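You operate a simulated robot arm through the tools that you are given. There is no shell and no other tool.

You run a simulated robot arm. Do the job below in one go: nothing can be reset, and whatever is moved stays where it is left.

JOB
Put things in order on the top of the dining table. At the end: the green round tub from the top of the dining table stands where the blue dish brush stood; the green oil bottle is on the beige small board (marked "HERBS"); the blue dish brush is in the white bowl; the red oats jar from the top of the dining table stands where the green round tub stood; whatever was shut is shut again. Leave all else as you found it, and nothing knocked over. Set down upright: oil bottle.
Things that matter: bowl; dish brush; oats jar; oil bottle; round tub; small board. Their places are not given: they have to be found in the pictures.

Only the result counts: the job must be done as asked and must still hold three seconds after the hand-in. Knocking over, shifting, dropping, spilling or breaking anything else fails it.

ROBOT AND FRAMES
A 6-joint arm with a two-finger parallel gripper, fixed in place. Base frame: the origin is at the foot of the arm, x ahead of it, y to its left, z up; the work surface is at about z = 0. Lengths are in mm, angles in degrees, forces in N, time in s.
With the tool pointing down near the work surface it reaches from about 180 to 460 mm from the base axis. Its first joint turns from -70.0 to 70.0 degrees. Payload 1.9 kg.
The tool frame sits at the grasp point between the pads (the TCP): z along the fingers, y along the line on which they close. The tips reach 23 mm beyond it. The gripper opens to 94 mm. The fingers are 38 mm wide and 10 mm thick; the gripper's body (54 by 96 mm) begins 39 mm behind the TCP.
Orientation is that of the tool frame in the base frame, as [roll, pitch, yaw] about the fixed x, y, z axes, in that order (R = Rz(yaw) Ry(pitch) Rx(roll)). With the fingers straight down and closing along the base's y, the tool's x points along the base's -x, its y along +y and its z along -z.

CONTROLS
- The arm moves only by the tool play_rows. Its argument "motion" is a list of rows, each an object (a shift or turn left out is 0, a gripper value left out holds the last) with "offset": the shift along the base's x, y, z in m, a list of three; "rotation": the turn, a rotation vector about the base's x, y, z in degrees, a list of three. In form: [{"offset": [dx, dy, dz], "rotation": [rx, ry, rz]}, ...]. A call has 1 to 20 rows; each row shifts and turns the commanded pose from where the row before left it. "fingers" is the closure in counts, from 0 (fully open) to 255 (shut), set as the call begins (left out, the last holds). Rows are played at 5 a second. More than 50 mm and 8.6 degrees between two rows, or a gripper value outside its range, and nothing of the call is played. Where a pose cannot be reached the arm comes as near as it can. A force on the tool above 40 N (or 10 N above the force at the start of the call, whichever is more), or a blocked arm, ends the call early, and 0.2 s more pass. Each finger travels about 108 mm/s and halts on what it meets, pressing with about 34 N; the grip force reading is that of the motor and also rises with nothing between the fingers. The clock runs only during rows and for 0.2 s after the last one: add rows that do not move to give the fingers time. The reply holds the time, the measured pose of the TCP, the force on the tool along the base axes, the opening and the grip force, in the units named above and with some noise, with the torque about the TCP (base axes, N m) and any sound that the robot's microphone picked up, and new pictures: "pictures" is both (left out), scene, wrist or none.
- Cameras (640 x 400 px; columns grow to the right, rows downward): "scene" is fixed at [61.8, 318.3, 417]; the picture's right is [-0.71, -0.70, 0.00], its down [-0.44, 0.45, -0.78] and it looks along [0.55, -0.55, -0.63] (base axes); focal length 214 px, centre (320, 200). "wrist" rides on the gripper at [86, 16, -75] in the tool frame; the picture's right is [-0.18, 0.98, 0.00], its down [-0.58, -0.11, -0.81] and it looks along [-0.79, -0.15, 0.59] (tool axes); focal length 243 px, centre (320, 200).
- measure_at(camera, pixels): for up to 12 pixels [column, row] of the newest picture of that camera ("zoom" is the newest enlarged one), the place [x, y, z] in the base frame of the surface seen there, good to about 2 mm. It takes no simulated time.
- inspect(camera, box): a new picture of the part [left, top, right, bottom] of that camera's present view, enlarged. It takes no simulated time.
- finish_job(): hands the job in; it is judged then, once.

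Unless the task says otherwise, let go and move clear before handing in.

The tools are called after "Request:" as name(argument=value, ...) on one line, values as JSON. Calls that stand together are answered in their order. play_rows: Moves the arm, as the interface text tells. Its arguments: {"type":"object","properties":{"motion":{"type":"array","items":{"type":"object","properties":{"offset":{"type":"array","items":{"type":"number"}},"rotation":{"type":"array","items":{"type":"number"}}}}},"fingers":{"type":"number"},"pictures":{"type":"string","enum":["both","scene","wrist","none"]}},"required":["motion"]} The other tools are called the same way: measure_at (camera, pixels) gives the place of the surface under pixels of a picture; inspect (camera, box) takes an enlarged picture of a part of a camera's view; finish_job () hands the job in.

At the start:

```text
clock: 0.0
ee_pos: [275.6, 16.5, 324.3]
ee_rot: [-180.0, 0.0, -180.0]
wrist_force: [0.9, -0.2, -0.4]
moment: [-0.03, -0.02, -0.01]
grip_width: 94.2
grasp_force: 0.1
```

scene: 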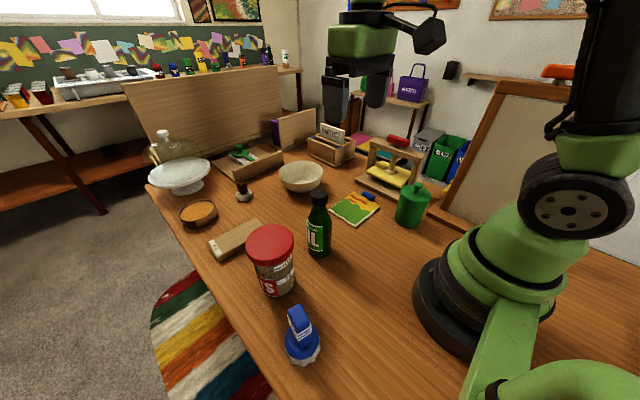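
wrist: 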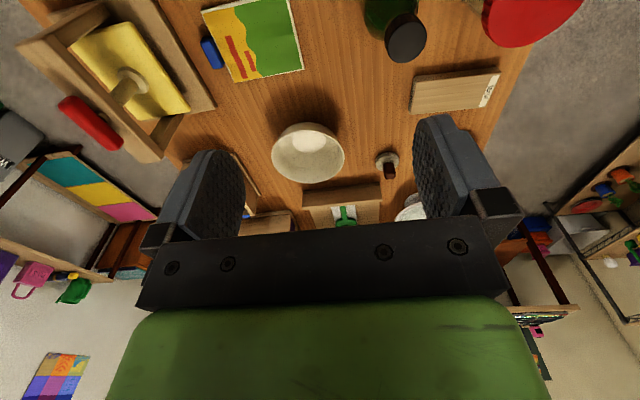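

The scene shows the red-lidded jar at about (270,260), the green bottle at (318,225), the blue brush at (302,335), the green tub at (411,205), a bowl at (300,177) and a small board at (237,240). I'll enlarge these parts before measuring anything.

Request:
inspect(camera="scene", box=[140, 120, 300, 220])

Request:
inspect(camera="scene", box=[200, 200, 360, 300])

Request:
inspect(camera="scene", box=[300, 130, 460, 230])

Request:
inspect(camera="scene", box=[240, 290, 400, 390])

```text
4.00 times, centred on (220, 170) of scene
```

zoom: 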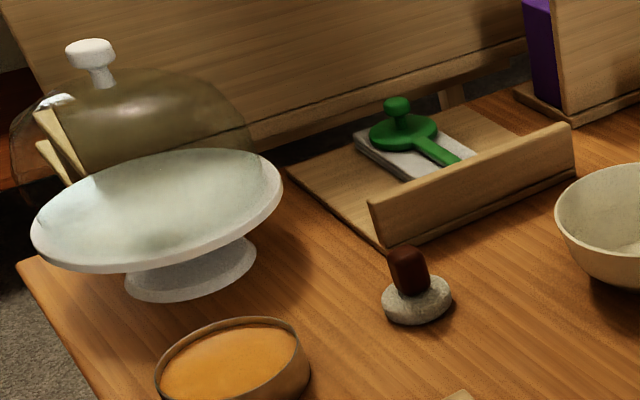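

```text
4.00 times, centred on (280, 250) of scene
```

zoom: 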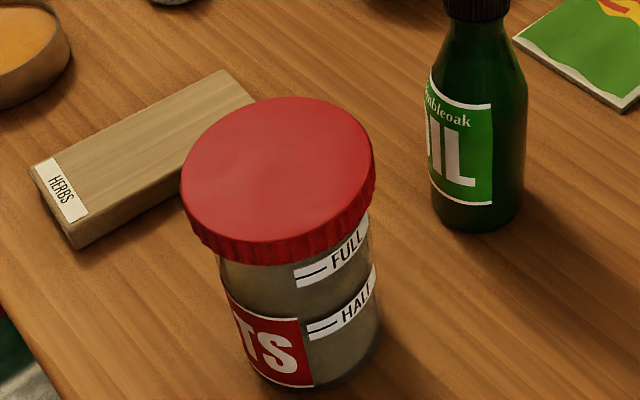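

```text
4.00 times, centred on (380, 180) of scene
```

zoom: 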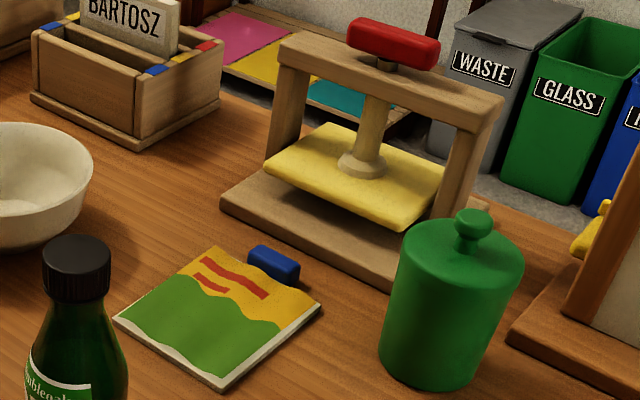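

```text
4.00 times, centred on (320, 340) of scene
```

zoom: 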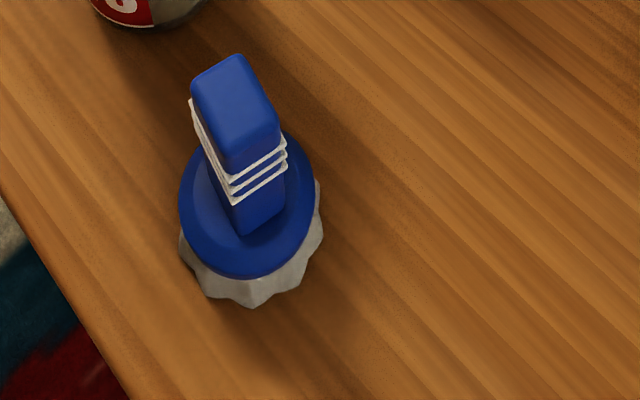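

The enlarged views identify each thing: the brush stands bristles down with its handle up, the board carries the HERBS label, and the bowl is open and pale. Now I'll measure points on each.

Request:
measure_at(camera="scene", pixels=[[296, 308], [303, 322], [302, 338], [290, 345], [315, 330], [306, 364], [288, 356], [319, 347], [300, 330], [311, 340], [298, 316], [308, 318]])

Request:
measure_at(camera="scene", pixels=[[270, 240], [247, 244], [292, 240], [270, 226], [270, 262], [265, 294], [282, 297], [293, 285], [257, 270], [290, 270], [275, 280], [268, 285]])

Request:
measure_at(camera="scene", pixels=[[319, 192], [312, 197], [326, 197], [318, 255], [309, 250], [329, 250], [318, 235], [308, 235], [330, 235], [319, 205], [313, 206], [325, 206]])

Request:
measure_at(camera="scene", pixels=[[417, 184], [417, 190], [402, 192], [428, 195], [411, 200], [408, 225], [397, 216], [420, 224], [409, 212], [413, 187], [421, 187], [425, 210]])

Request:
measure_at(camera="scene", pixels=[[209, 241], [218, 259], [254, 219], [264, 226], [235, 238], [220, 250], [250, 230], [279, 172], [323, 172], [301, 162], [300, 183], [302, 175]])

Request:
measure_at(camera="scene", pixels=[[330, 209], [355, 192], [380, 206], [356, 226], [367, 194], [242, 184], [244, 195], [198, 205], [216, 208], [198, 225], [358, 180], [398, 203]])

```text
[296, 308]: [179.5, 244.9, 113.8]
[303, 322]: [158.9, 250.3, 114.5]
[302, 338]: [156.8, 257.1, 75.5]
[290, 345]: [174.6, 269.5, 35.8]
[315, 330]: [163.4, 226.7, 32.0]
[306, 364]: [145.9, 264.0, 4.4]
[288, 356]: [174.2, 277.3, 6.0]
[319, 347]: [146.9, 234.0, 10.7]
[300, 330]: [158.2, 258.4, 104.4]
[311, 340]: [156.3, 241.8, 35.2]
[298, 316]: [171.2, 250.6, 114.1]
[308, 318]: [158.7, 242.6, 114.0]
```

```text
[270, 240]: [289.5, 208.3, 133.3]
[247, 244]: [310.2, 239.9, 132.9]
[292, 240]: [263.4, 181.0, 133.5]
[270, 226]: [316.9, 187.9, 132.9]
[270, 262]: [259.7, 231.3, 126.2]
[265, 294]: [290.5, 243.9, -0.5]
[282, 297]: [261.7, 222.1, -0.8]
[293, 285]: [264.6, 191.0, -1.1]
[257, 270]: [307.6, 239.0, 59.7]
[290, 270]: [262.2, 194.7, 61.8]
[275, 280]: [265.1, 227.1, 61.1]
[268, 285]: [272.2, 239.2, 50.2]
```

```text
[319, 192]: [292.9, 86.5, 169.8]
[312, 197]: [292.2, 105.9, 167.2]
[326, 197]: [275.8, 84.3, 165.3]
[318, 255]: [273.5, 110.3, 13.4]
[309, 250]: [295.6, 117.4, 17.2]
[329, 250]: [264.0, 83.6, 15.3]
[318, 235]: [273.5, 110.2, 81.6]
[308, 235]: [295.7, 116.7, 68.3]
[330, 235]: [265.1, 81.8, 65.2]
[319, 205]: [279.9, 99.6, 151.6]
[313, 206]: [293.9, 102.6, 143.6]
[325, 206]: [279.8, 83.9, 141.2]
```

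```text
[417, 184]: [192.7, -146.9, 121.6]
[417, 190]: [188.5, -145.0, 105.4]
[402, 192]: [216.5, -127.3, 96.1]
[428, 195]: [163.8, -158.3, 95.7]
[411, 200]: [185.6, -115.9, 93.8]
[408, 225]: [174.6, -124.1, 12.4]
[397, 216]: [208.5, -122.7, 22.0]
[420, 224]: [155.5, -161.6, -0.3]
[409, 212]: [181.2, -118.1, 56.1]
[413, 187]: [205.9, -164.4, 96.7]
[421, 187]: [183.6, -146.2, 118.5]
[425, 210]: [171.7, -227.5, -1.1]
```

```text
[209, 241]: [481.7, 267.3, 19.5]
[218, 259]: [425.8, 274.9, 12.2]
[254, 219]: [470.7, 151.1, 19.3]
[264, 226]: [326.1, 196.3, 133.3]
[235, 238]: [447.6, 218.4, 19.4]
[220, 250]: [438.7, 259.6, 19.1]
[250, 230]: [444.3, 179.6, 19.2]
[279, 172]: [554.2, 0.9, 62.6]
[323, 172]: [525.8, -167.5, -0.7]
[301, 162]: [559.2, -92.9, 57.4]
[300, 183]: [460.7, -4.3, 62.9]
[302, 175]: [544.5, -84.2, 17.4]
```

```text
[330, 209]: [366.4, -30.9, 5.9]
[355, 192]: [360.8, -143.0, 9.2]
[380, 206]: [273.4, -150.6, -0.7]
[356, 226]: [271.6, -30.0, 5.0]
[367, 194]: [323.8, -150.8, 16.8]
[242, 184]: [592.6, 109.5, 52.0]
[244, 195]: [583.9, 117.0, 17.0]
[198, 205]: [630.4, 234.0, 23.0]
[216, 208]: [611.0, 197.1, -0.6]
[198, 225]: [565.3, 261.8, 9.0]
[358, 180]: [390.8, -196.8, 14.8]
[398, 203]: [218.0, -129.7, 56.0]
```

The bowl centre looks to be near x≈515 and the board near (450,212), both past the stated straight-down reach, so I need accurate values. I'll measure both from the wrist picture, with the bowl around (308,152) and the board around (455,90), and enlarge them.

Request:
measure_at(camera="wrist", pixels=[[308, 125], [308, 140], [308, 180], [274, 152], [343, 152], [308, 155], [414, 80], [498, 74], [410, 112], [488, 106], [385, 160], [392, 175]])

Request:
inspect(camera="wrist", box=[240, 90, 400, 190])

Request:
inspect(camera="wrist", box=[380, 40, 540, 140])

```text
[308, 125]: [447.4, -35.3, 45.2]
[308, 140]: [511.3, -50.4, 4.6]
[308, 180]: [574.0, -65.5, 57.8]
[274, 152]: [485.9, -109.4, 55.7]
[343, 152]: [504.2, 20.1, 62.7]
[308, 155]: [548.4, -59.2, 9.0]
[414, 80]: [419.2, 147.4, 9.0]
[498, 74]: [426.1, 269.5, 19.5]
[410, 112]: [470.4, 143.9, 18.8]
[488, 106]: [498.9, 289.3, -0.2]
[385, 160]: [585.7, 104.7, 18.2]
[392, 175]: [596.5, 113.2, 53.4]
```

```text
4.00 times, centred on (320, 140) of wrist
```

zoom: 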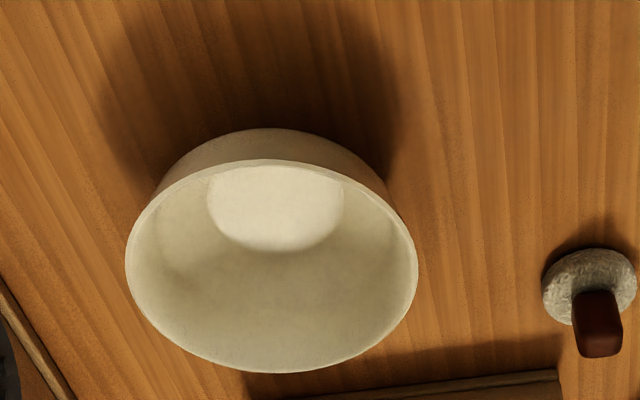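

```text
4.00 times, centred on (460, 90) of wrist
```

zoom: 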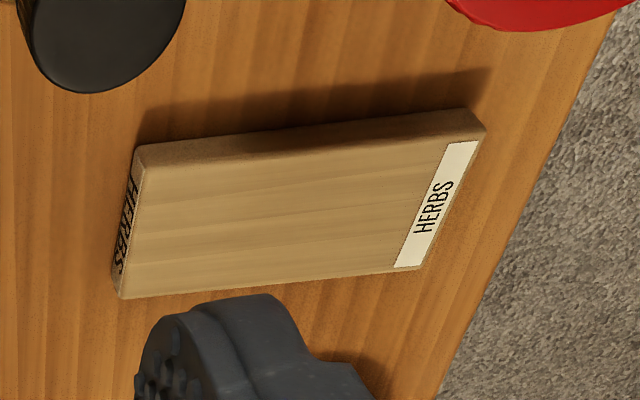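

The zoom of the board shows its top face clearly, with corners near (145,165), (475,138), (418,266) and (125,295). I'll measure those corners.

Request:
measure_at(camera="zoom", pixels=[[150, 170], [480, 136], [416, 266], [126, 292], [300, 210], [200, 230], [300, 152], [290, 275], [440, 205], [135, 230], [118, 290], [30, 60]])

Request:
inspect(camera="wrist", box=[240, 90, 400, 190])

```text
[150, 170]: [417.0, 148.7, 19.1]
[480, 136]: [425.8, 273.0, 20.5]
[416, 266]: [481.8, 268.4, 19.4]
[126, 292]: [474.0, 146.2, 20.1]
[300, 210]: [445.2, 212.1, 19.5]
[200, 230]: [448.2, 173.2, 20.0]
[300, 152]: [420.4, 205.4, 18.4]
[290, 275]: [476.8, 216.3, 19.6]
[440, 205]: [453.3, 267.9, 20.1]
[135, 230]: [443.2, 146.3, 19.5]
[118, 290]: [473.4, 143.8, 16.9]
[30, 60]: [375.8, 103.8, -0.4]
```

```text
4.00 times, centred on (320, 140) of wrist
```

zoom: 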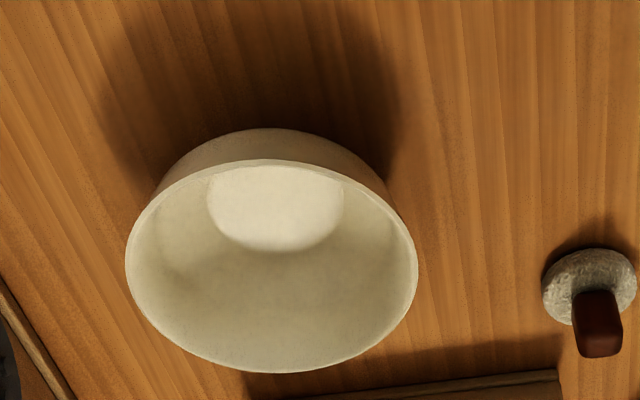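

The board's top face spans about x 417–480 and y 146–272 at z≈19.5. Next I'll enlarge the brush (around (302,330)) to find how its handle is turned and where its base sits.

Request:
measure_at(camera="zoom", pixels=[[272, 160], [272, 372], [127, 265], [416, 265], [270, 200], [270, 250], [160, 200], [385, 200], [190, 345], [360, 345]])

Request:
inspect(camera="scene", box=[270, 295, 350, 375])

```text
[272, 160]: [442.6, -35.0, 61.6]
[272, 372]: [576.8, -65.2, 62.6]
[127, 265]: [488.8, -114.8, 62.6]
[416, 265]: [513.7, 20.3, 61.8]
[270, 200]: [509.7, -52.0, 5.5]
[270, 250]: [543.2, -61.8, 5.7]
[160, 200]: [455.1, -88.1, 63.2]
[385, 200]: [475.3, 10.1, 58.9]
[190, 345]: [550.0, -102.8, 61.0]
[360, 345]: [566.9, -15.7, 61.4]
```

```text
5.00 times, centred on (310, 335) of scene
```

zoom: 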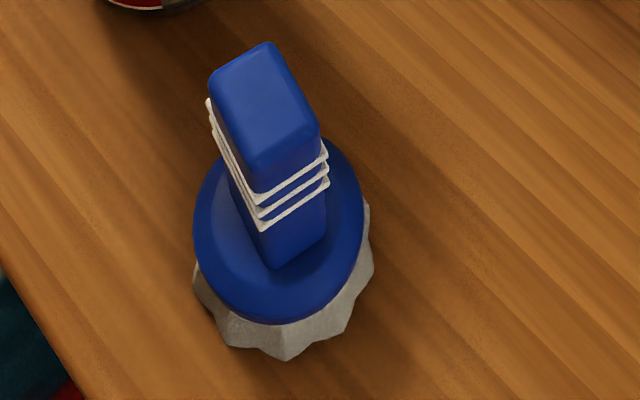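

The bowl's rim is centred near (509,-49) with a diameter of about 137 mm and its floor at z≈5.5. Now I'll measure the brush handle and head on the new zoom.

Request:
measure_at(camera="zoom", pixels=[[214, 82], [265, 46], [314, 130], [256, 160], [264, 100], [235, 150], [290, 170], [260, 182], [285, 255], [262, 225], [310, 225], [240, 195]])

Request:
measure_at(camera="zoom", pixels=[[200, 240], [225, 290], [280, 312], [340, 285], [358, 230], [350, 180], [332, 148], [215, 180], [288, 358], [222, 340], [350, 320], [370, 265]])

```text
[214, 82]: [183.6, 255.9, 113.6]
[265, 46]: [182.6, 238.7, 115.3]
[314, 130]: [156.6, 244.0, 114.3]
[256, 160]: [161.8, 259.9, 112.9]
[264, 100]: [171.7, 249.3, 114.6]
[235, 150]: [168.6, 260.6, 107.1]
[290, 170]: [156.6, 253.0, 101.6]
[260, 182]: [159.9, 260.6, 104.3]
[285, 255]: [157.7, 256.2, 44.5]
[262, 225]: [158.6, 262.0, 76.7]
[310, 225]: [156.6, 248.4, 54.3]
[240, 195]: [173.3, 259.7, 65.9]
```

```text
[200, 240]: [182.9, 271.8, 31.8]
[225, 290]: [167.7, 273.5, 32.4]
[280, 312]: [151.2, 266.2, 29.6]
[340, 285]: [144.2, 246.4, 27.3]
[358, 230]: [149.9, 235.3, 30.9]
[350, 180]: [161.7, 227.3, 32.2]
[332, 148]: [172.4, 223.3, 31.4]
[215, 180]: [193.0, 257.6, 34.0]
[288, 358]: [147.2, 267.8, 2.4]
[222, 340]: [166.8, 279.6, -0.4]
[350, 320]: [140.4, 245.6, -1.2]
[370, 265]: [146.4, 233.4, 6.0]
```

The handle is a block about 28 by 18 mm centred near (171,250), with its thin side roughly along y, and the head is centred near (170,249). Before picking anything up, I'll test empty-handed how far a tilted tool reaches above the bowl.

Request:
play_rows(motion=[{"offset": [0.028, -0.008, -0.013], "rotation": [0, 0, -5.5]}, {"offset": [0.028, -0.008, -0.013], "rotation": [-0.575, -5.97, 0]}, {"offset": [0.028, -0.008, -0.013], "rotation": [-0.575, -5.97, 0]}, {"offset": [0.028, -0.008, -0.013], "rotation": [-0.575, -5.97, 0]}, {"offset": [0.028, -0.008, -0.013], "rotation": [-0.575, -5.97, 0]}, {"offset": [0.028, -0.008, -0.013], "rotation": [-0.575, -5.97, 0]}, {"offset": [0.028, -0.008, -0.013]}, {"offset": [0.028, -0.008, -0.013]}, {"offset": [0, 0, 0]}, {"offset": [0, 0, 0]}], fingers=0)

```text
clock: 2.2
ee_pos: [497.6, -47.0, 221.9]
ee_rot: [180.0, 30.1, 174.6]
wrist_force: [0.5, 0.3, -0.2]
moment: [0.04, 0.0, -0.01]
grip_width: 94.1
grasp_force: 0.1
```

scene: 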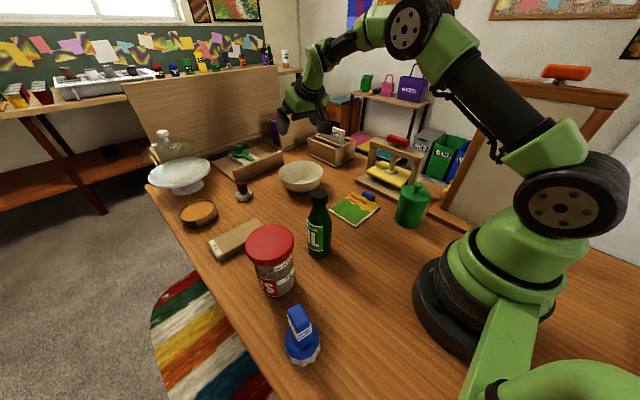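
wrist: 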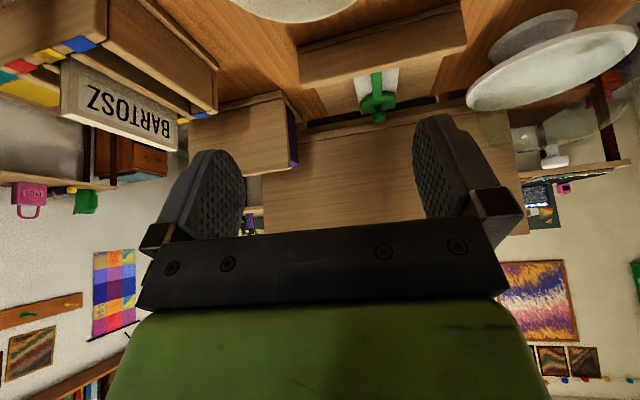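

The arm reached (498,-47,222) at 30° tilt without trouble. I'll test the actual placing pose, further out and lower but still clear above the bowl.

Request:
play_rows(motion=[{"offset": [0.004, 0, -0.03]}, {"offset": [0.004, 0, -0.03]}, {"offset": [0, 0, -0.02]}, {"offset": [0, 0, -0.01]}, {"offset": [0, 0, 0]}], pictures="scene")

```text
clock: 3.4
ee_pos: [508.5, -46.3, 130.1]
ee_rot: [-180.0, 29.9, 174.5]
wrist_force: [0.3, -0.9, -0.4]
moment: [0.0, -0.03, -0.03]
grip_width: 93.9
grasp_force: 0.2
```

scene: 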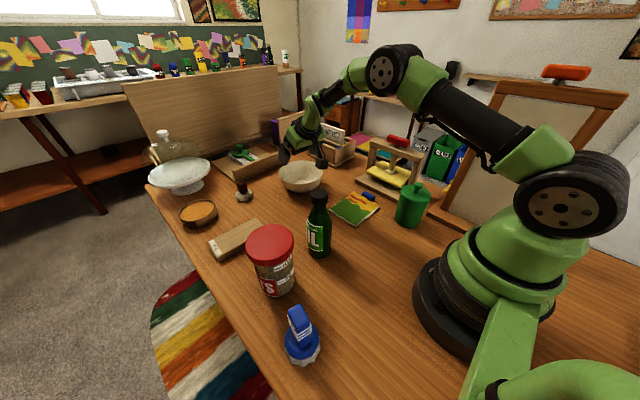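

The tilted pose reaches straight above the bowl at (508,-46,130). Now I'll lift clear and cross to a point above the brush, keeping the 30° tilt and turning 4.5° to line up with the handle.

Request:
play_rows(motion=[{"offset": [0, 0, 0.035]}, {"offset": [0, 0, 0.035]}, {"offset": [0, 0, 0.035]}, {"offset": [0, 0, 0.035]}, {"offset": [-0.015, 0.013, 0.03], "rotation": [0, 0, -4.5]}, {"offset": [-0.027, 0.0235, 0]}, {"offset": [-0.027, 0.0235, 0]}, {"offset": [-0.027, 0.0235, 0]}, {"offset": [-0.027, 0.0235, 0]}, {"offset": [-0.027, 0.0235, 0]}, {"offset": [-0.027, 0.0235, 0]}, {"offset": [-0.027, 0.0235, 0]}, {"offset": [-0.027, 0.0235, 0]}, {"offset": [-0.027, 0.0235, 0]}, {"offset": [-0.027, 0.0235, 0]}, {"offset": [-0.027, 0.0235, 0]}, {"offset": [-0.025, 0.0245, 0]}, {"offset": [0, 0, 0]}], fingers=80)

```text
clock: 7.2
ee_pos: [187.4, 241.7, 302.4]
ee_rot: [179.9, 29.8, 169.9]
wrist_force: [-0.3, 0.9, -0.7]
moment: [0.0, 0.01, 0.02]
grip_width: 64.7
grasp_force: 0.0
out of reach, approached as far as the arm can: row 17
```

scene: 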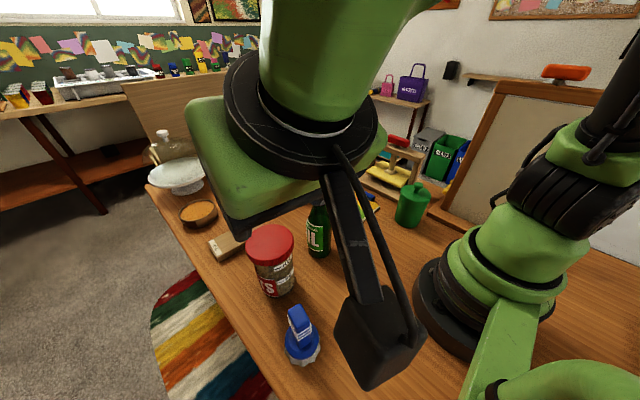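
wrist: 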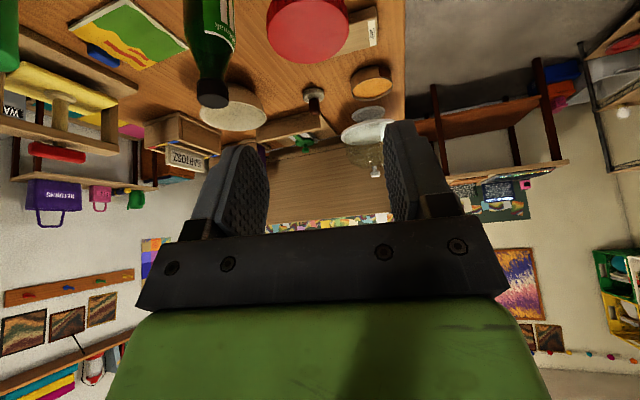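

Row 17 was out of reach because the tilt pushes the wrist past the first joint's limit here. I'll turn the tool 90° about vertical so the tilt points away from the base along +y, which lets me grip the handle's 28 mm side instead.

Request:
play_rows(motion=[{"rotation": [0, 0, 8.18]}, {"rotation": [0, 0, 8.18]}, {"rotation": [0, 0, 8.18]}, {"rotation": [0, 0, 8.18]}, {"rotation": [0, 0, 8.18]}, {"rotation": [0, 0, 8.18]}, {"rotation": [0, 0, 8.18]}, {"rotation": [0, 0, 8.18]}, {"rotation": [0, 0, 8.18]}, {"rotation": [0, 0, 8.18]}, {"rotation": [0, 0, 8.2]}, {"offset": [0, 0, 0]}], pictures="both")

```text
clock: 9.8
ee_pos: [187.0, 241.8, 301.6]
ee_rot: [179.9, 30.0, -100.0]
wrist_force: [0.4, -0.5, -1.3]
moment: [-0.03, 0.01, -0.02]
grip_width: 64.5
grasp_force: 0.1
```

scene: 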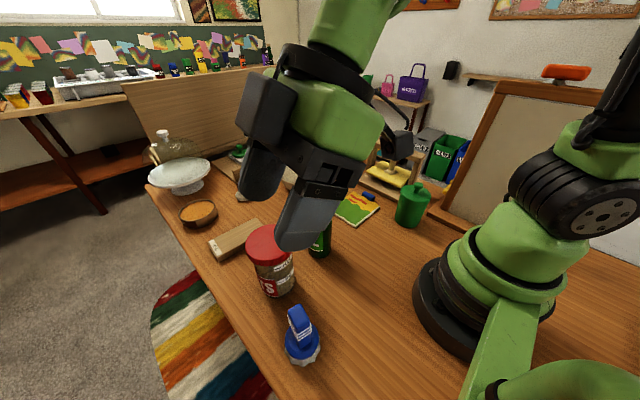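
wrist: 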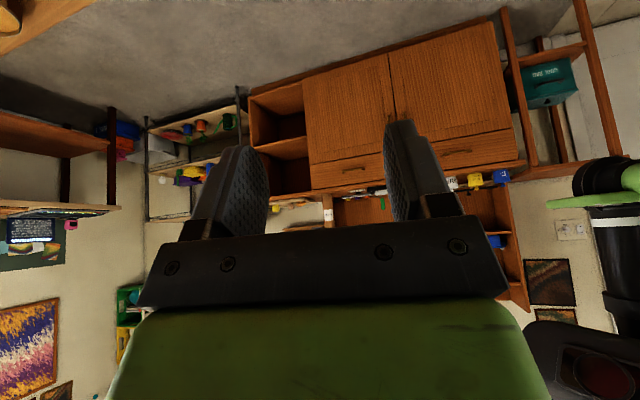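

The tool is now at 30° tilt pointing along +y and the fingers are open to 64 mm. I'll move over the handle at (171,250) and come down to z≈150 to check alignment.

Request:
play_rows(motion=[{"offset": [-0.008, 0.004, -0.03]}, {"offset": [-0.008, 0.0042, -0.03]}, {"offset": [0, 0, -0.03]}, {"offset": [0, 0, -0.03]}, {"offset": [0, 0, -0.02]}, {"offset": [0, 0, 0]}])

```text
clock: 11.2
ee_pos: [170.0, 250.9, 158.9]
ee_rot: [180.0, 30.0, -100.0]
wrist_force: [-0.2, -0.7, 0.4]
moment: [-0.01, -0.01, 0.0]
grip_width: 64.5
grasp_force: 0.1
```

scene: 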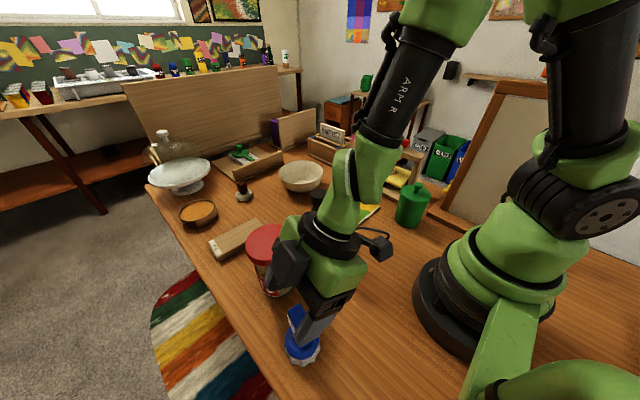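
wrist: 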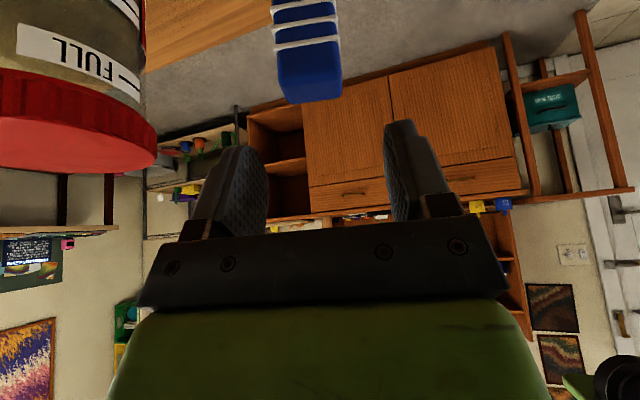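

The blue handle (wrist pixels about 272–342 across, rows 0–100) sits between the fingers, and the jar is clear to one side. I'll go down to z≈92 and then close.

Request:
play_rows(motion=[{"offset": [0.0005, -0.0005, -0.02]}, {"offset": [0.0005, -0.0005, -0.02]}, {"offset": [0, 0, -0.015]}, {"offset": [0, 0, -0.012]}, {"offset": [0, 0, 0]}])

```text
clock: 12.4
ee_pos: [185.4, 259.3, 111.6]
ee_rot: [179.8, 29.8, -100.1]
wrist_force: [0.0, -0.1, 1.2]
moment: [-0.07, 0.01, -0.02]
grip_width: 64.5
grasp_force: 0.0
out of reach, approached as far as the arm can: row 2, 3, 4
```

scene: 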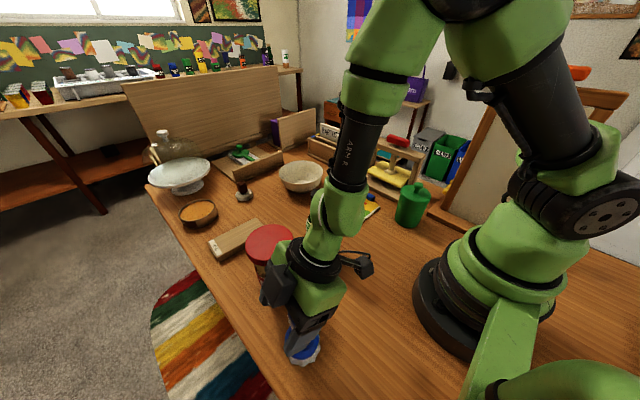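
wrist: 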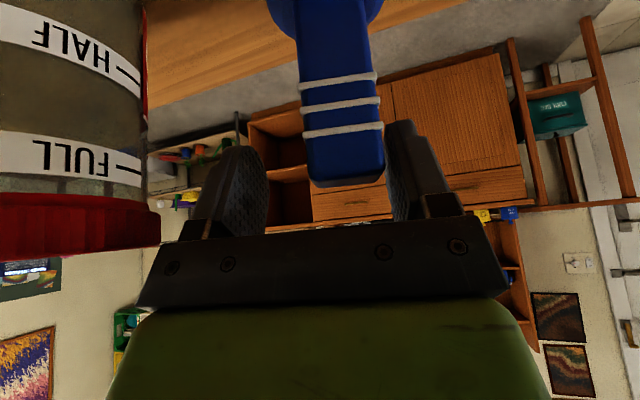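

The inner reach limit stopped the descent and slid the TCP to (185,259,112), though the force readings show no contact. I'll lift straight up, cut the tilt to 15°, and come back over the handle.

Request:
play_rows(motion=[{"offset": [0, 0, 0.02]}, {"offset": [0, 0, 0.02]}, {"offset": [0, 0, 0.02]}, {"offset": [-0.004, -0.002, 0], "rotation": [-7.39, 1.3, 0]}, {"offset": [-0.005, -0.003, 0], "rotation": [-7.39, 1.3, 0]}, {"offset": [-0.0055, -0.004, -0.01]}, {"offset": [0, 0, 0]}])

```text
clock: 14.0
ee_pos: [171.2, 252.0, 162.7]
ee_rot: [178.9, 18.6, -99.8]
wrist_force: [0.5, 1.1, -0.1]
moment: [-0.01, -0.04, 0.01]
grip_width: 64.5
grasp_force: 0.0
out of reach, approached as far as the arm can: row 5
```

scene: 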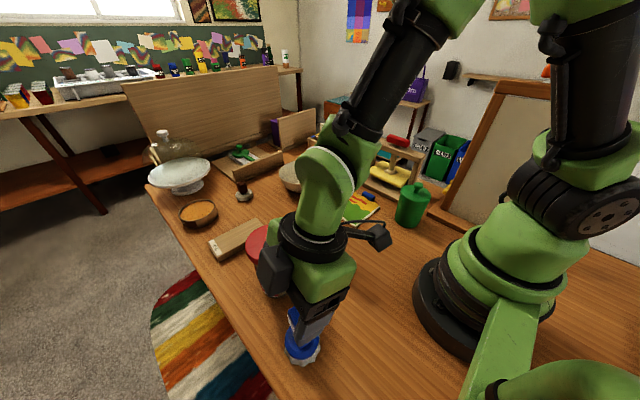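
wrist: 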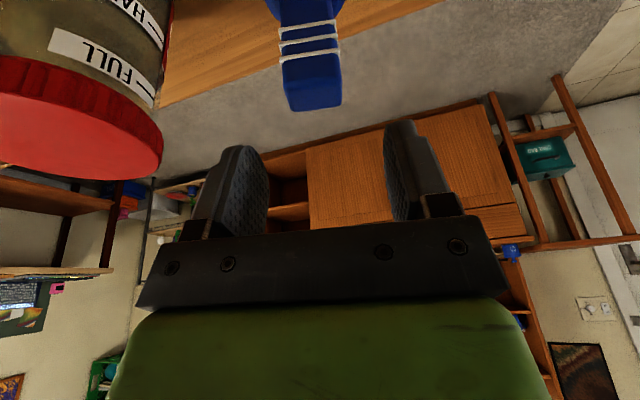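

Row 5 hit a limit with the tool still at 18.6° tilt, probably a wrist alignment problem so close in. I'll turn in small steps to a fully vertical tool, since the plain downward pose should reach here.

Request:
play_rows(motion=[{"offset": [0, 0, 0.02]}, {"offset": [0, 0, 0.02], "rotation": [-3.7, 0.41, 0]}, {"rotation": [-3.7, 0.41, 0]}, {"rotation": [-3.7, 0.41, 0]}, {"rotation": [-3.7, 0.41, 0]}, {"rotation": [-3.7, 0.41, 0]}, {"offset": [0, 0, 0]}], pictures="scene")

```text
clock: 15.6
ee_pos: [171.1, 252.6, 201.7]
ee_rot: [-180.0, 0.1, -99.6]
wrist_force: [0.0, -0.3, 1.2]
moment: [0.03, 0.0, 0.0]
grip_width: 64.3
grasp_force: 0.2
```

scene: 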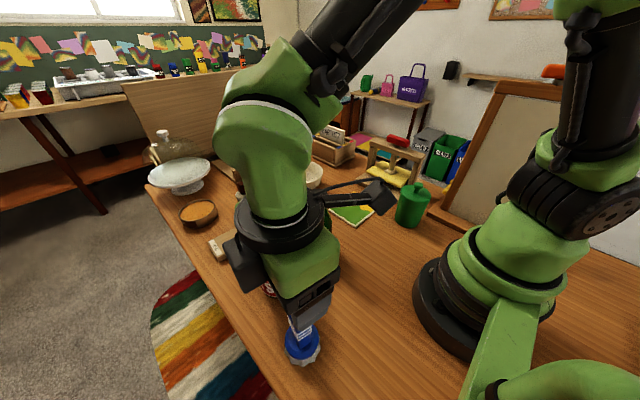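

The tool is vertical at (171,253,202) and this pose is reachable. I'll lower straight over the handle to z≈92, checking contact on the way.

Request:
play_rows(motion=[{"offset": [0, -0.0025, -0.03]}, {"offset": [0, 0, -0.03]}, {"offset": [0, 0, -0.025]}, {"offset": [0, 0, -0.015]}, {"offset": [0, 0, -0.01]}, {"offset": [0, 0, 0]}])

```text
clock: 17.0
ee_pos: [171.1, 249.5, 91.8]
ee_rot: [-180.0, 0.0, -99.5]
wrist_force: [0.0, 0.8, 0.6]
moment: [0.03, -0.02, 0.0]
grip_width: 64.4
grasp_force: 0.1
```

scene: 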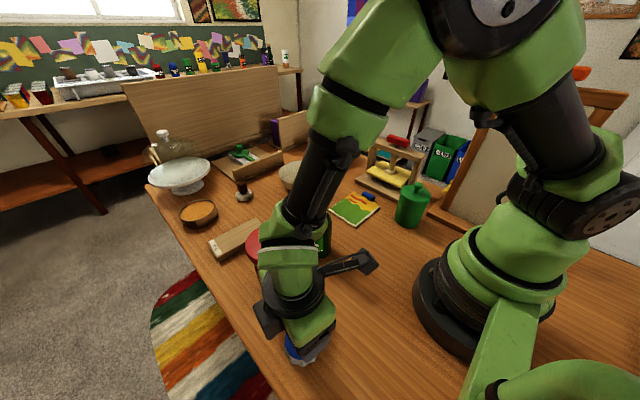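
wrist: 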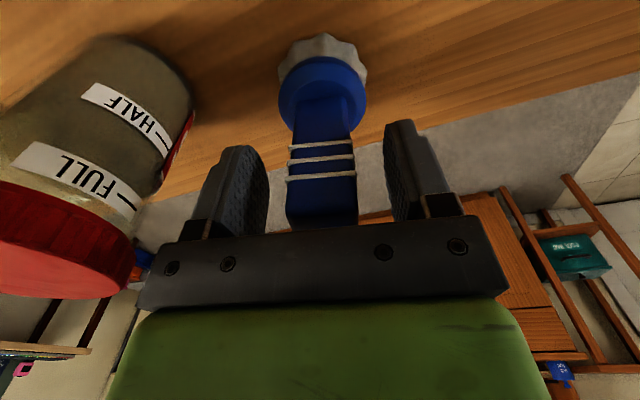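

The handle is centred between the pads in the wrist picture at about (322,165). I'll measure the head outline once more to fix the brush's standing place, then close the fingers.

Request:
measure_at(camera="wrist", pixels=[[282, 95], [364, 95], [322, 60], [298, 68], [348, 66], [284, 110], [362, 110], [322, 37], [280, 62], [366, 72], [322, 46], [322, 52]])

Request:
play_rows(motion=[{"offset": [0, 0, 0]}, {"offset": [0, 0, 0]}, {"offset": [0, 0, 0]}], fingers=255, pictures="wrist")

```text
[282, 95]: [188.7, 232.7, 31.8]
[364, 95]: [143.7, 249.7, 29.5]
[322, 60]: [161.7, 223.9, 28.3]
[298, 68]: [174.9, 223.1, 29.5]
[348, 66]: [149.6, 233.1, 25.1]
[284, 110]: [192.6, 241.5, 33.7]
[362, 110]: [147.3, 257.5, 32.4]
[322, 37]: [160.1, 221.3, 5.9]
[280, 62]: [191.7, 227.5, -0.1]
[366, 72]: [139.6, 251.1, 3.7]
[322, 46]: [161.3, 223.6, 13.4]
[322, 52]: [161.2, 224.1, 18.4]
```

```text
clock: 17.8
ee_pos: [171.0, 249.2, 91.5]
ee_rot: [180.0, 0.0, -99.5]
wrist_force: [-0.1, -0.1, 1.0]
moment: [0.01, 0.0, 0.0]
grip_width: 29.7
grasp_force: 33.8
```

wrist: 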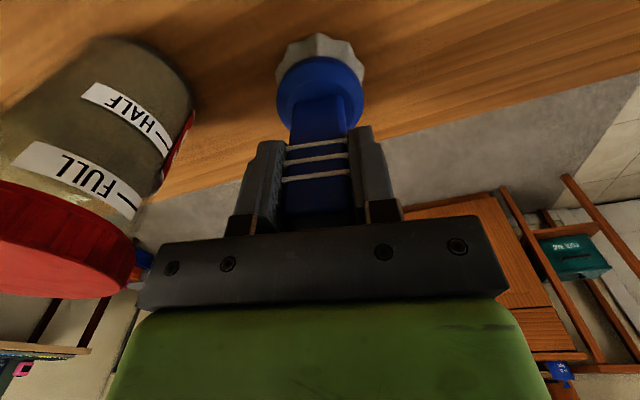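

The fingers hold the handle (opening 29.7 mm, grip 33.8 N), and the brush's standing centre is (170,249). I'll lift it straight up to z≈305.

Request:
play_rows(motion=[{"offset": [0, 0, 0.01]}, {"offset": [0, 0, 0.025]}, {"offset": [0, 0, 0.035]}, {"offset": [0, 0, 0.035]}, {"offset": [0, 0, 0.035]}, {"offset": [0, 0, 0.035]}, {"offset": [0, 0, 0.035]}, {"offset": [0, 0, 0]}])

```text
clock: 19.6
ee_pos: [170.4, 249.0, 304.1]
ee_rot: [-179.9, 0.0, -99.6]
wrist_force: [-0.2, -0.1, -1.0]
moment: [0.01, -0.01, 0.02]
grip_width: 29.8
grasp_force: 34.6
```

scene: 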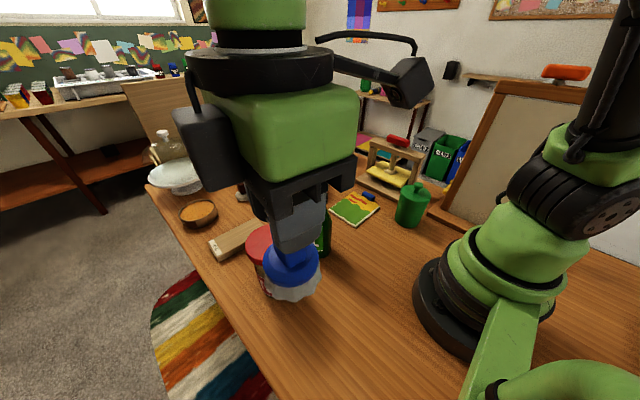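
wrist: 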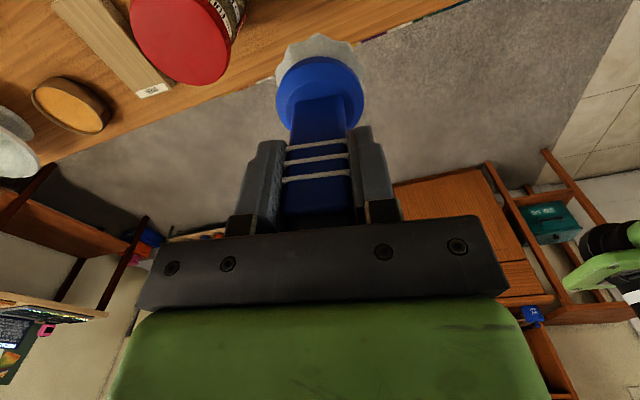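

The brush hangs straight and firm at z=304. I'll swing it across at this height, clear over the jar and bottle, turning the tool so it faces the bowl.

Request:
play_rows(motion=[{"offset": [0.0209, -0.0261, 0], "rotation": [0, 0, -7.8]}, {"offset": [0.0209, -0.0261, 0], "rotation": [0, 0, -7.8]}, {"offset": [0.0209, -0.0261, 0], "rotation": [0, 0, -7.8]}, {"offset": [0.0209, -0.0261, 0], "rotation": [0, 0, -7.8]}, {"offset": [0.0209, -0.0261, 0], "rotation": [0, 0, -7.8]}, {"offset": [0.0209, -0.0261, 0], "rotation": [0, 0, -7.8]}, {"offset": [0.0209, -0.0261, 0], "rotation": [0, 0, -7.8]}, {"offset": [0.0209, -0.0261, 0], "rotation": [0, 0, -7.8]}, {"offset": [0.0209, -0.0261, 0], "rotation": [0, 0, -7.8]}, {"offset": [0.0209, -0.0261, 0], "rotation": [0, 0, -7.8]}, {"offset": [0.0209, -0.0261, 0], "rotation": [0, 0, -7.8]}, {"offset": [0, 0, 0]}], pictures="scene")

```text
clock: 22.2
ee_pos: [399.5, -37.9, 299.6]
ee_rot: [-180.0, 0.1, 174.4]
wrist_force: [-0.1, 0.6, -0.7]
moment: [0.02, 0.0, 0.01]
grip_width: 29.7
grasp_force: 33.9
```

scene: 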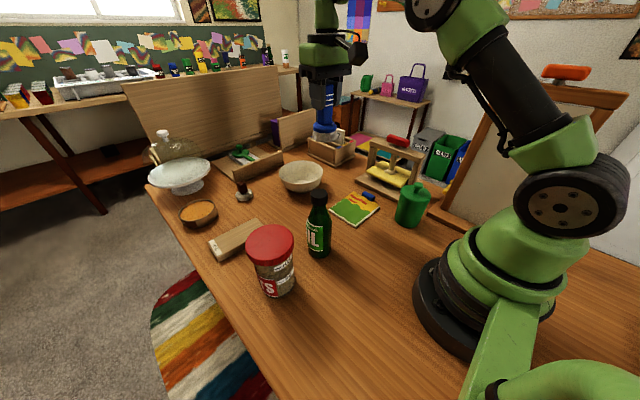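

The brush is now over open table at (400,-38). I'll come down to z≈190 and reach outward with the tool vertical to see how far it gets towards the bowl.

Request:
play_rows(motion=[{"offset": [0.017, -0.0016, -0.025]}, {"offset": [0.017, -0.0016, -0.025]}, {"offset": [0.017, -0.0016, -0.025]}, {"offset": [0.017, -0.0016, -0.02]}, {"offset": [0.017, -0.0016, -0.01]}, {"offset": [0, 0, 0]}], pictures="both")

```text
clock: 23.6
ee_pos: [454.9, -34.3, 196.6]
ee_rot: [180.0, -0.1, 174.5]
wrist_force: [0.4, 0.4, -0.8]
moment: [-0.02, -0.02, -0.03]
grip_width: 29.6
grasp_force: 34.0
out of reach, approached as far as the arm can: row 3, 4, 5
```

scene: 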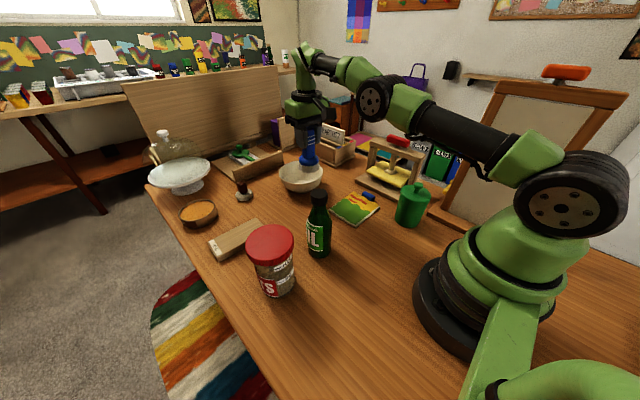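
wrist: 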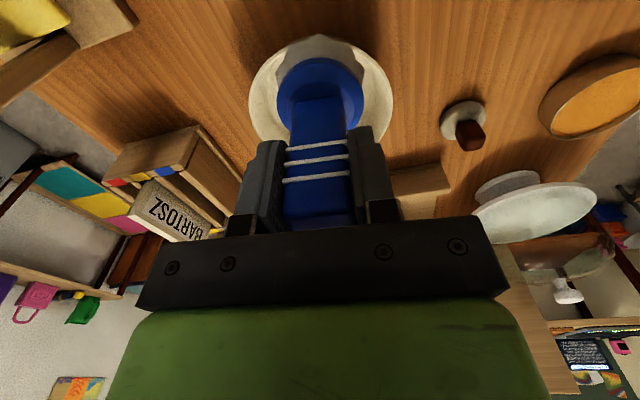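

A vertical tool stops at about x=456, so some tilt is needed. In the wrist picture the brush head (320,95) already overlaps the bowl. I'll tilt 15° and move out so the brush's foot hangs over the bowl centre.

Request:
play_rows(motion=[{"offset": [0, 0, 0], "rotation": [-0.72, -7.46, 0]}, {"offset": [0, 0, 0], "rotation": [-0.72, -7.46, 0]}, {"offset": [0.015, -0.006, 0]}, {"offset": [0.015, -0.006, 0]}, {"offset": [0, 0, 0]}], pictures="both")

```text
clock: 24.8
ee_pos: [496.7, -43.5, 201.3]
ee_rot: [180.0, 15.1, 174.6]
wrist_force: [0.7, -0.3, -0.4]
moment: [-0.03, 0.03, -0.01]
grip_width: 29.6
grasp_force: 33.7
out of reach, approached as far as the arm can: row 1, 2, 3, 4
```

scene: 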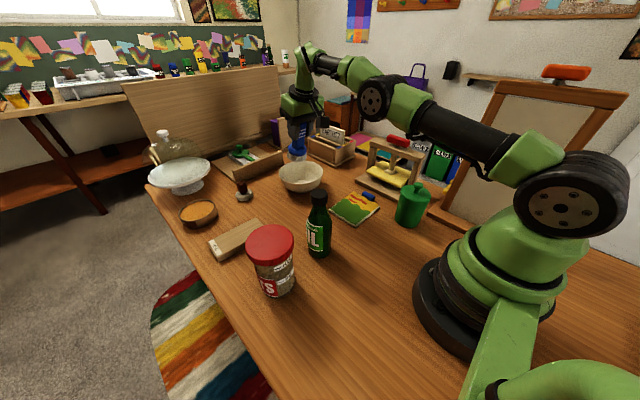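
wrist: 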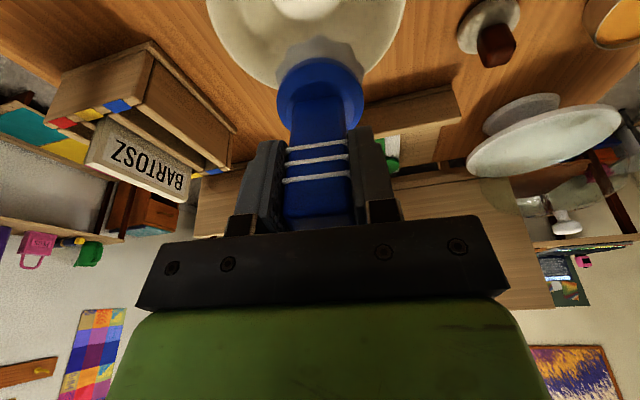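

The tool holds 15° tilt at (497,-44,201), with the brush foot swung slightly past centre. I'll pull back about 10 mm so the foot comes over (510,-49), then lower into the bowl.

Request:
play_rows(motion=[{"offset": [-0.0103, -0.0032, -0.01]}, {"offset": [0, 0, -0.02]}, {"offset": [0, 0, -0.02]}, {"offset": [0, 0, -0.015]}, {"offset": [0, 0, -0.012]}, {"offset": [0, 0, 0]}], pictures="both")

```text
clock: 26.2
ee_pos: [486.4, -48.2, 123.0]
ee_rot: [-180.0, 14.9, 174.6]
wrist_force: [0.8, 0.1, -1.4]
moment: [0.0, 0.04, -0.02]
grip_width: 29.4
grasp_force: 33.9
```

scene: 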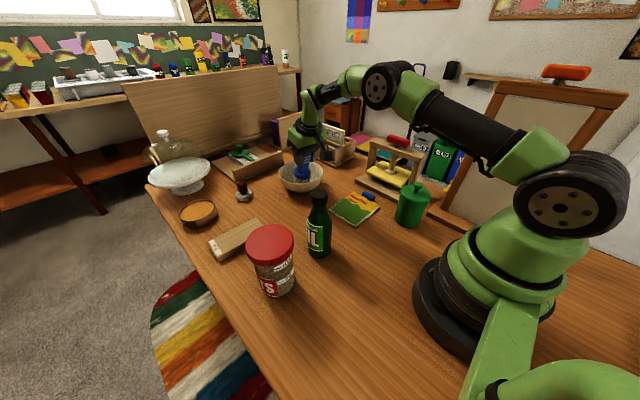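
wrist: 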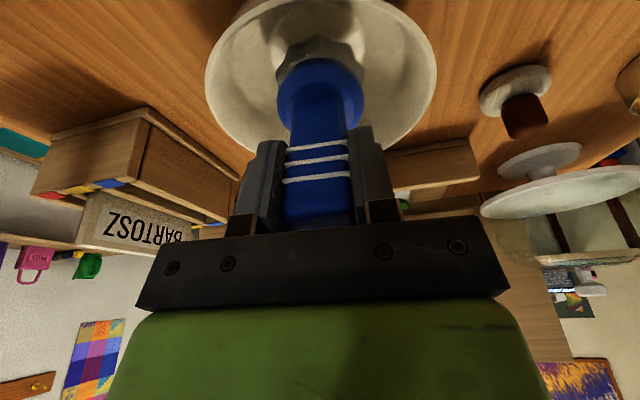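

The brush head (320,95) is centred across the bowl in the wrist view and inside its rim. I'll enlarge both views to check the front-to-back fit before touching down.

Request:
inspect(camera="wrist", box=[190, 0, 450, 160])

Request:
inspect(camera="scene", box=[260, 120, 350, 210])

```text
2.46 times, centred on (320, 80) of wrist
```

zoom: 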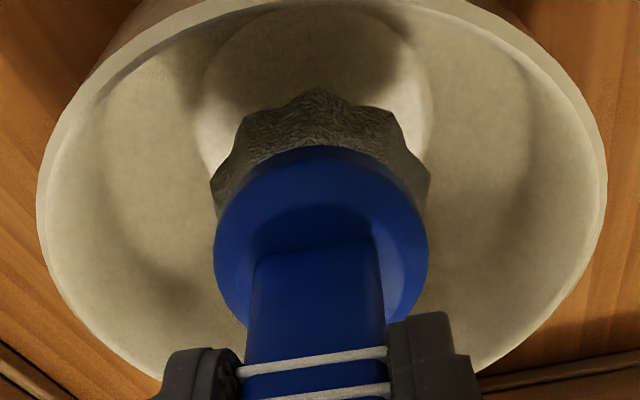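

```text
4.44 times, centred on (305, 165) of scene
```

zoom: 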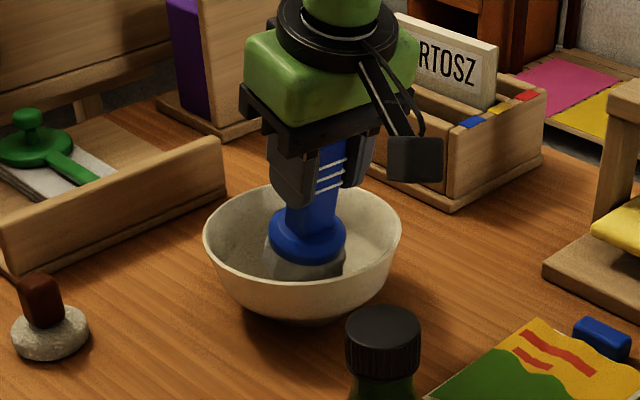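

The brush is well inside the bowl with room all round. I'll lower it in small steps, watching the force for touchdown.

Request:
play_rows(motion=[{"offset": [0, 0, -0.005]}, {"offset": [0, 0, -0.005]}, {"offset": [0, 0, -0.004]}, {"offset": [0, 0, -0.003]}, {"offset": [0, 0, 0]}], pictures="none")

```text
clock: 27.4
ee_pos: [485.6, -46.5, 105.9]
ee_rot: [-179.9, 15.1, 174.6]
wrist_force: [0.3, 0.1, -1.3]
moment: [-0.03, 0.01, 0.0]
grip_width: 29.5
grasp_force: 33.9
```

No contact yet at z=105.9, since the force is still only noise. I'll lower in 1–2 mm steps.

Request:
play_rows(motion=[{"offset": [0, 0, -0.002]}, {"offset": [0, 0, -0.001]}, {"offset": [0, 0, 0]}], pictures="none")

Request:
play_rows(motion=[{"offset": [0, 0, -0.001]}, {"offset": [0, 0, 0]}], pictures="both")

```text
clock: 28.2
ee_pos: [486.3, -46.6, 103.6]
ee_rot: [179.9, 15.0, 174.6]
wrist_force: [0.4, 0.5, -0.2]
moment: [0.01, 0.04, -0.02]
grip_width: 29.8
grasp_force: 34.4
```

```text
clock: 28.8
ee_pos: [486.2, -47.2, 101.9]
ee_rot: [180.0, 15.0, 174.6]
wrist_force: [-0.2, 0.3, -0.3]
moment: [-0.04, 0.03, -0.03]
grip_width: 29.7
grasp_force: 33.9
```

scene: 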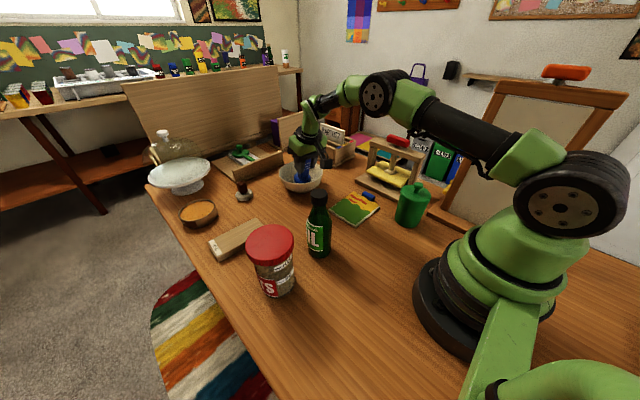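
wrist: 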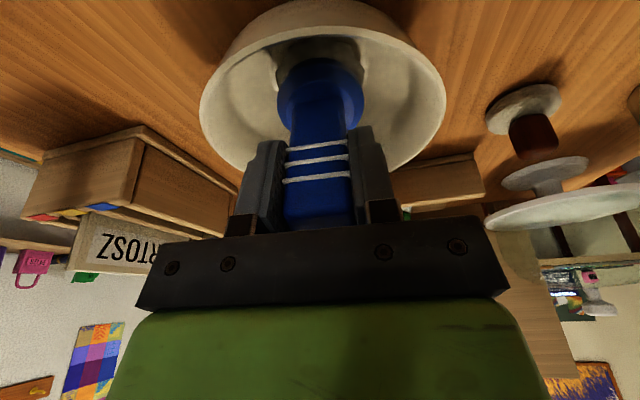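

There's still no contact at z=101.9. I'll keep going down 1 mm at a time.

Request:
play_rows(motion=[{"offset": [0, 0, -0.001]}, {"offset": [0, 0, -0.001]}, {"offset": [0, 0, 0]}], pictures="none")

Request:
play_rows(motion=[{"offset": [0, 0, -0.001]}, {"offset": [0, 0, 0]}], pictures="none")

Request:
play_rows(motion=[{"offset": [0, 0, -0.001]}, {"offset": [0, 0, 0]}], pictures="wrist")

```text
clock: 29.6
ee_pos: [485.1, -47.5, 102.1]
ee_rot: [179.9, 15.2, 174.6]
wrist_force: [-3.5, -1.6, 16.8]
moment: [-0.08, 0.41, -0.03]
grip_width: 29.5
grasp_force: 34.3
```

```text
clock: 30.2
ee_pos: [486.4, -47.0, 101.8]
ee_rot: [-179.9, 15.2, 174.6]
wrist_force: [-2.6, -0.3, 30.7]
moment: [-0.02, 0.34, -0.02]
grip_width: 29.7
grasp_force: 34.1
```

```text
clock: 30.8
ee_pos: [487.4, -46.9, 99.4]
ee_rot: [-179.9, 15.4, 174.6]
wrist_force: [2.3, 0.0, 32.4]
moment: [0.01, -0.27, 0.01]
grip_width: 29.7
grasp_force: 34.4
```

wrist: 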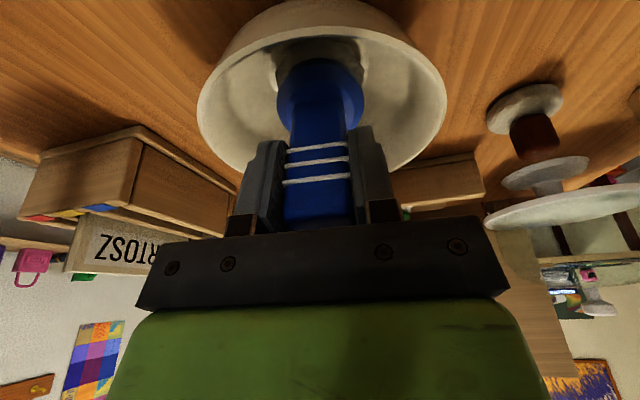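

The brush is touching the bowl floor with about 32 N, so I'll ease up 3 mm. Then I'll open the fingers slightly so it settles gently.

Request:
play_rows(motion=[{"offset": [0, 0, 0.002]}, {"offset": [0, 0, 0.001]}, {"offset": [0, 0, 0]}], pictures="none")

```text
clock: 31.6
ee_pos: [485.9, -46.3, 100.7]
ee_rot: [179.9, 14.7, 174.5]
wrist_force: [0.4, -0.1, 9.2]
moment: [0.04, -0.05, 0.04]
grip_width: 29.6
grasp_force: 34.0
```

The load is down to 9 N, so the brush is resting lightly on the bowl floor. I'll open the fingers a little.

Request:
play_rows(motion=[{"offset": [0, 0, 0]}, {"offset": [0, 0, 0]}, {"offset": [0, 0, 0]}, {"offset": [0, 0, 0]}], fingers=140, pictures="both")

```text
clock: 32.6
ee_pos: [487.5, -46.9, 101.2]
ee_rot: [-179.9, 15.1, 174.6]
wrist_force: [0.8, 0.2, 0.1]
moment: [-0.02, 0.02, 0.0]
grip_width: 42.8
grasp_force: 0.1
```

scene: 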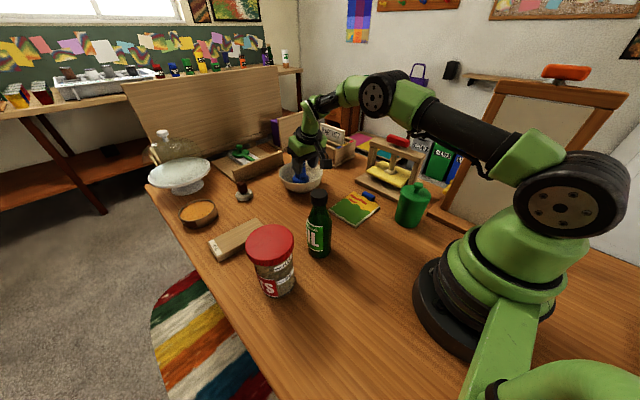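
wrist: 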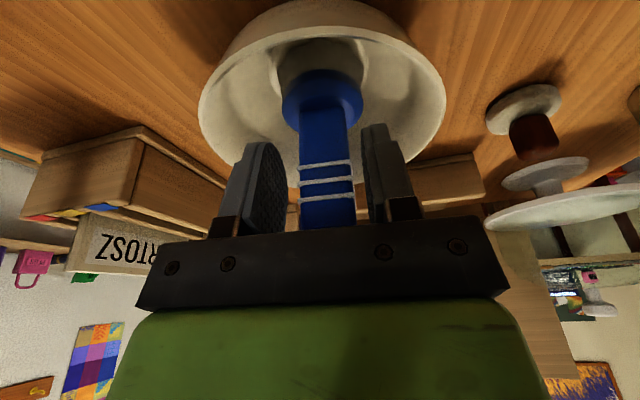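

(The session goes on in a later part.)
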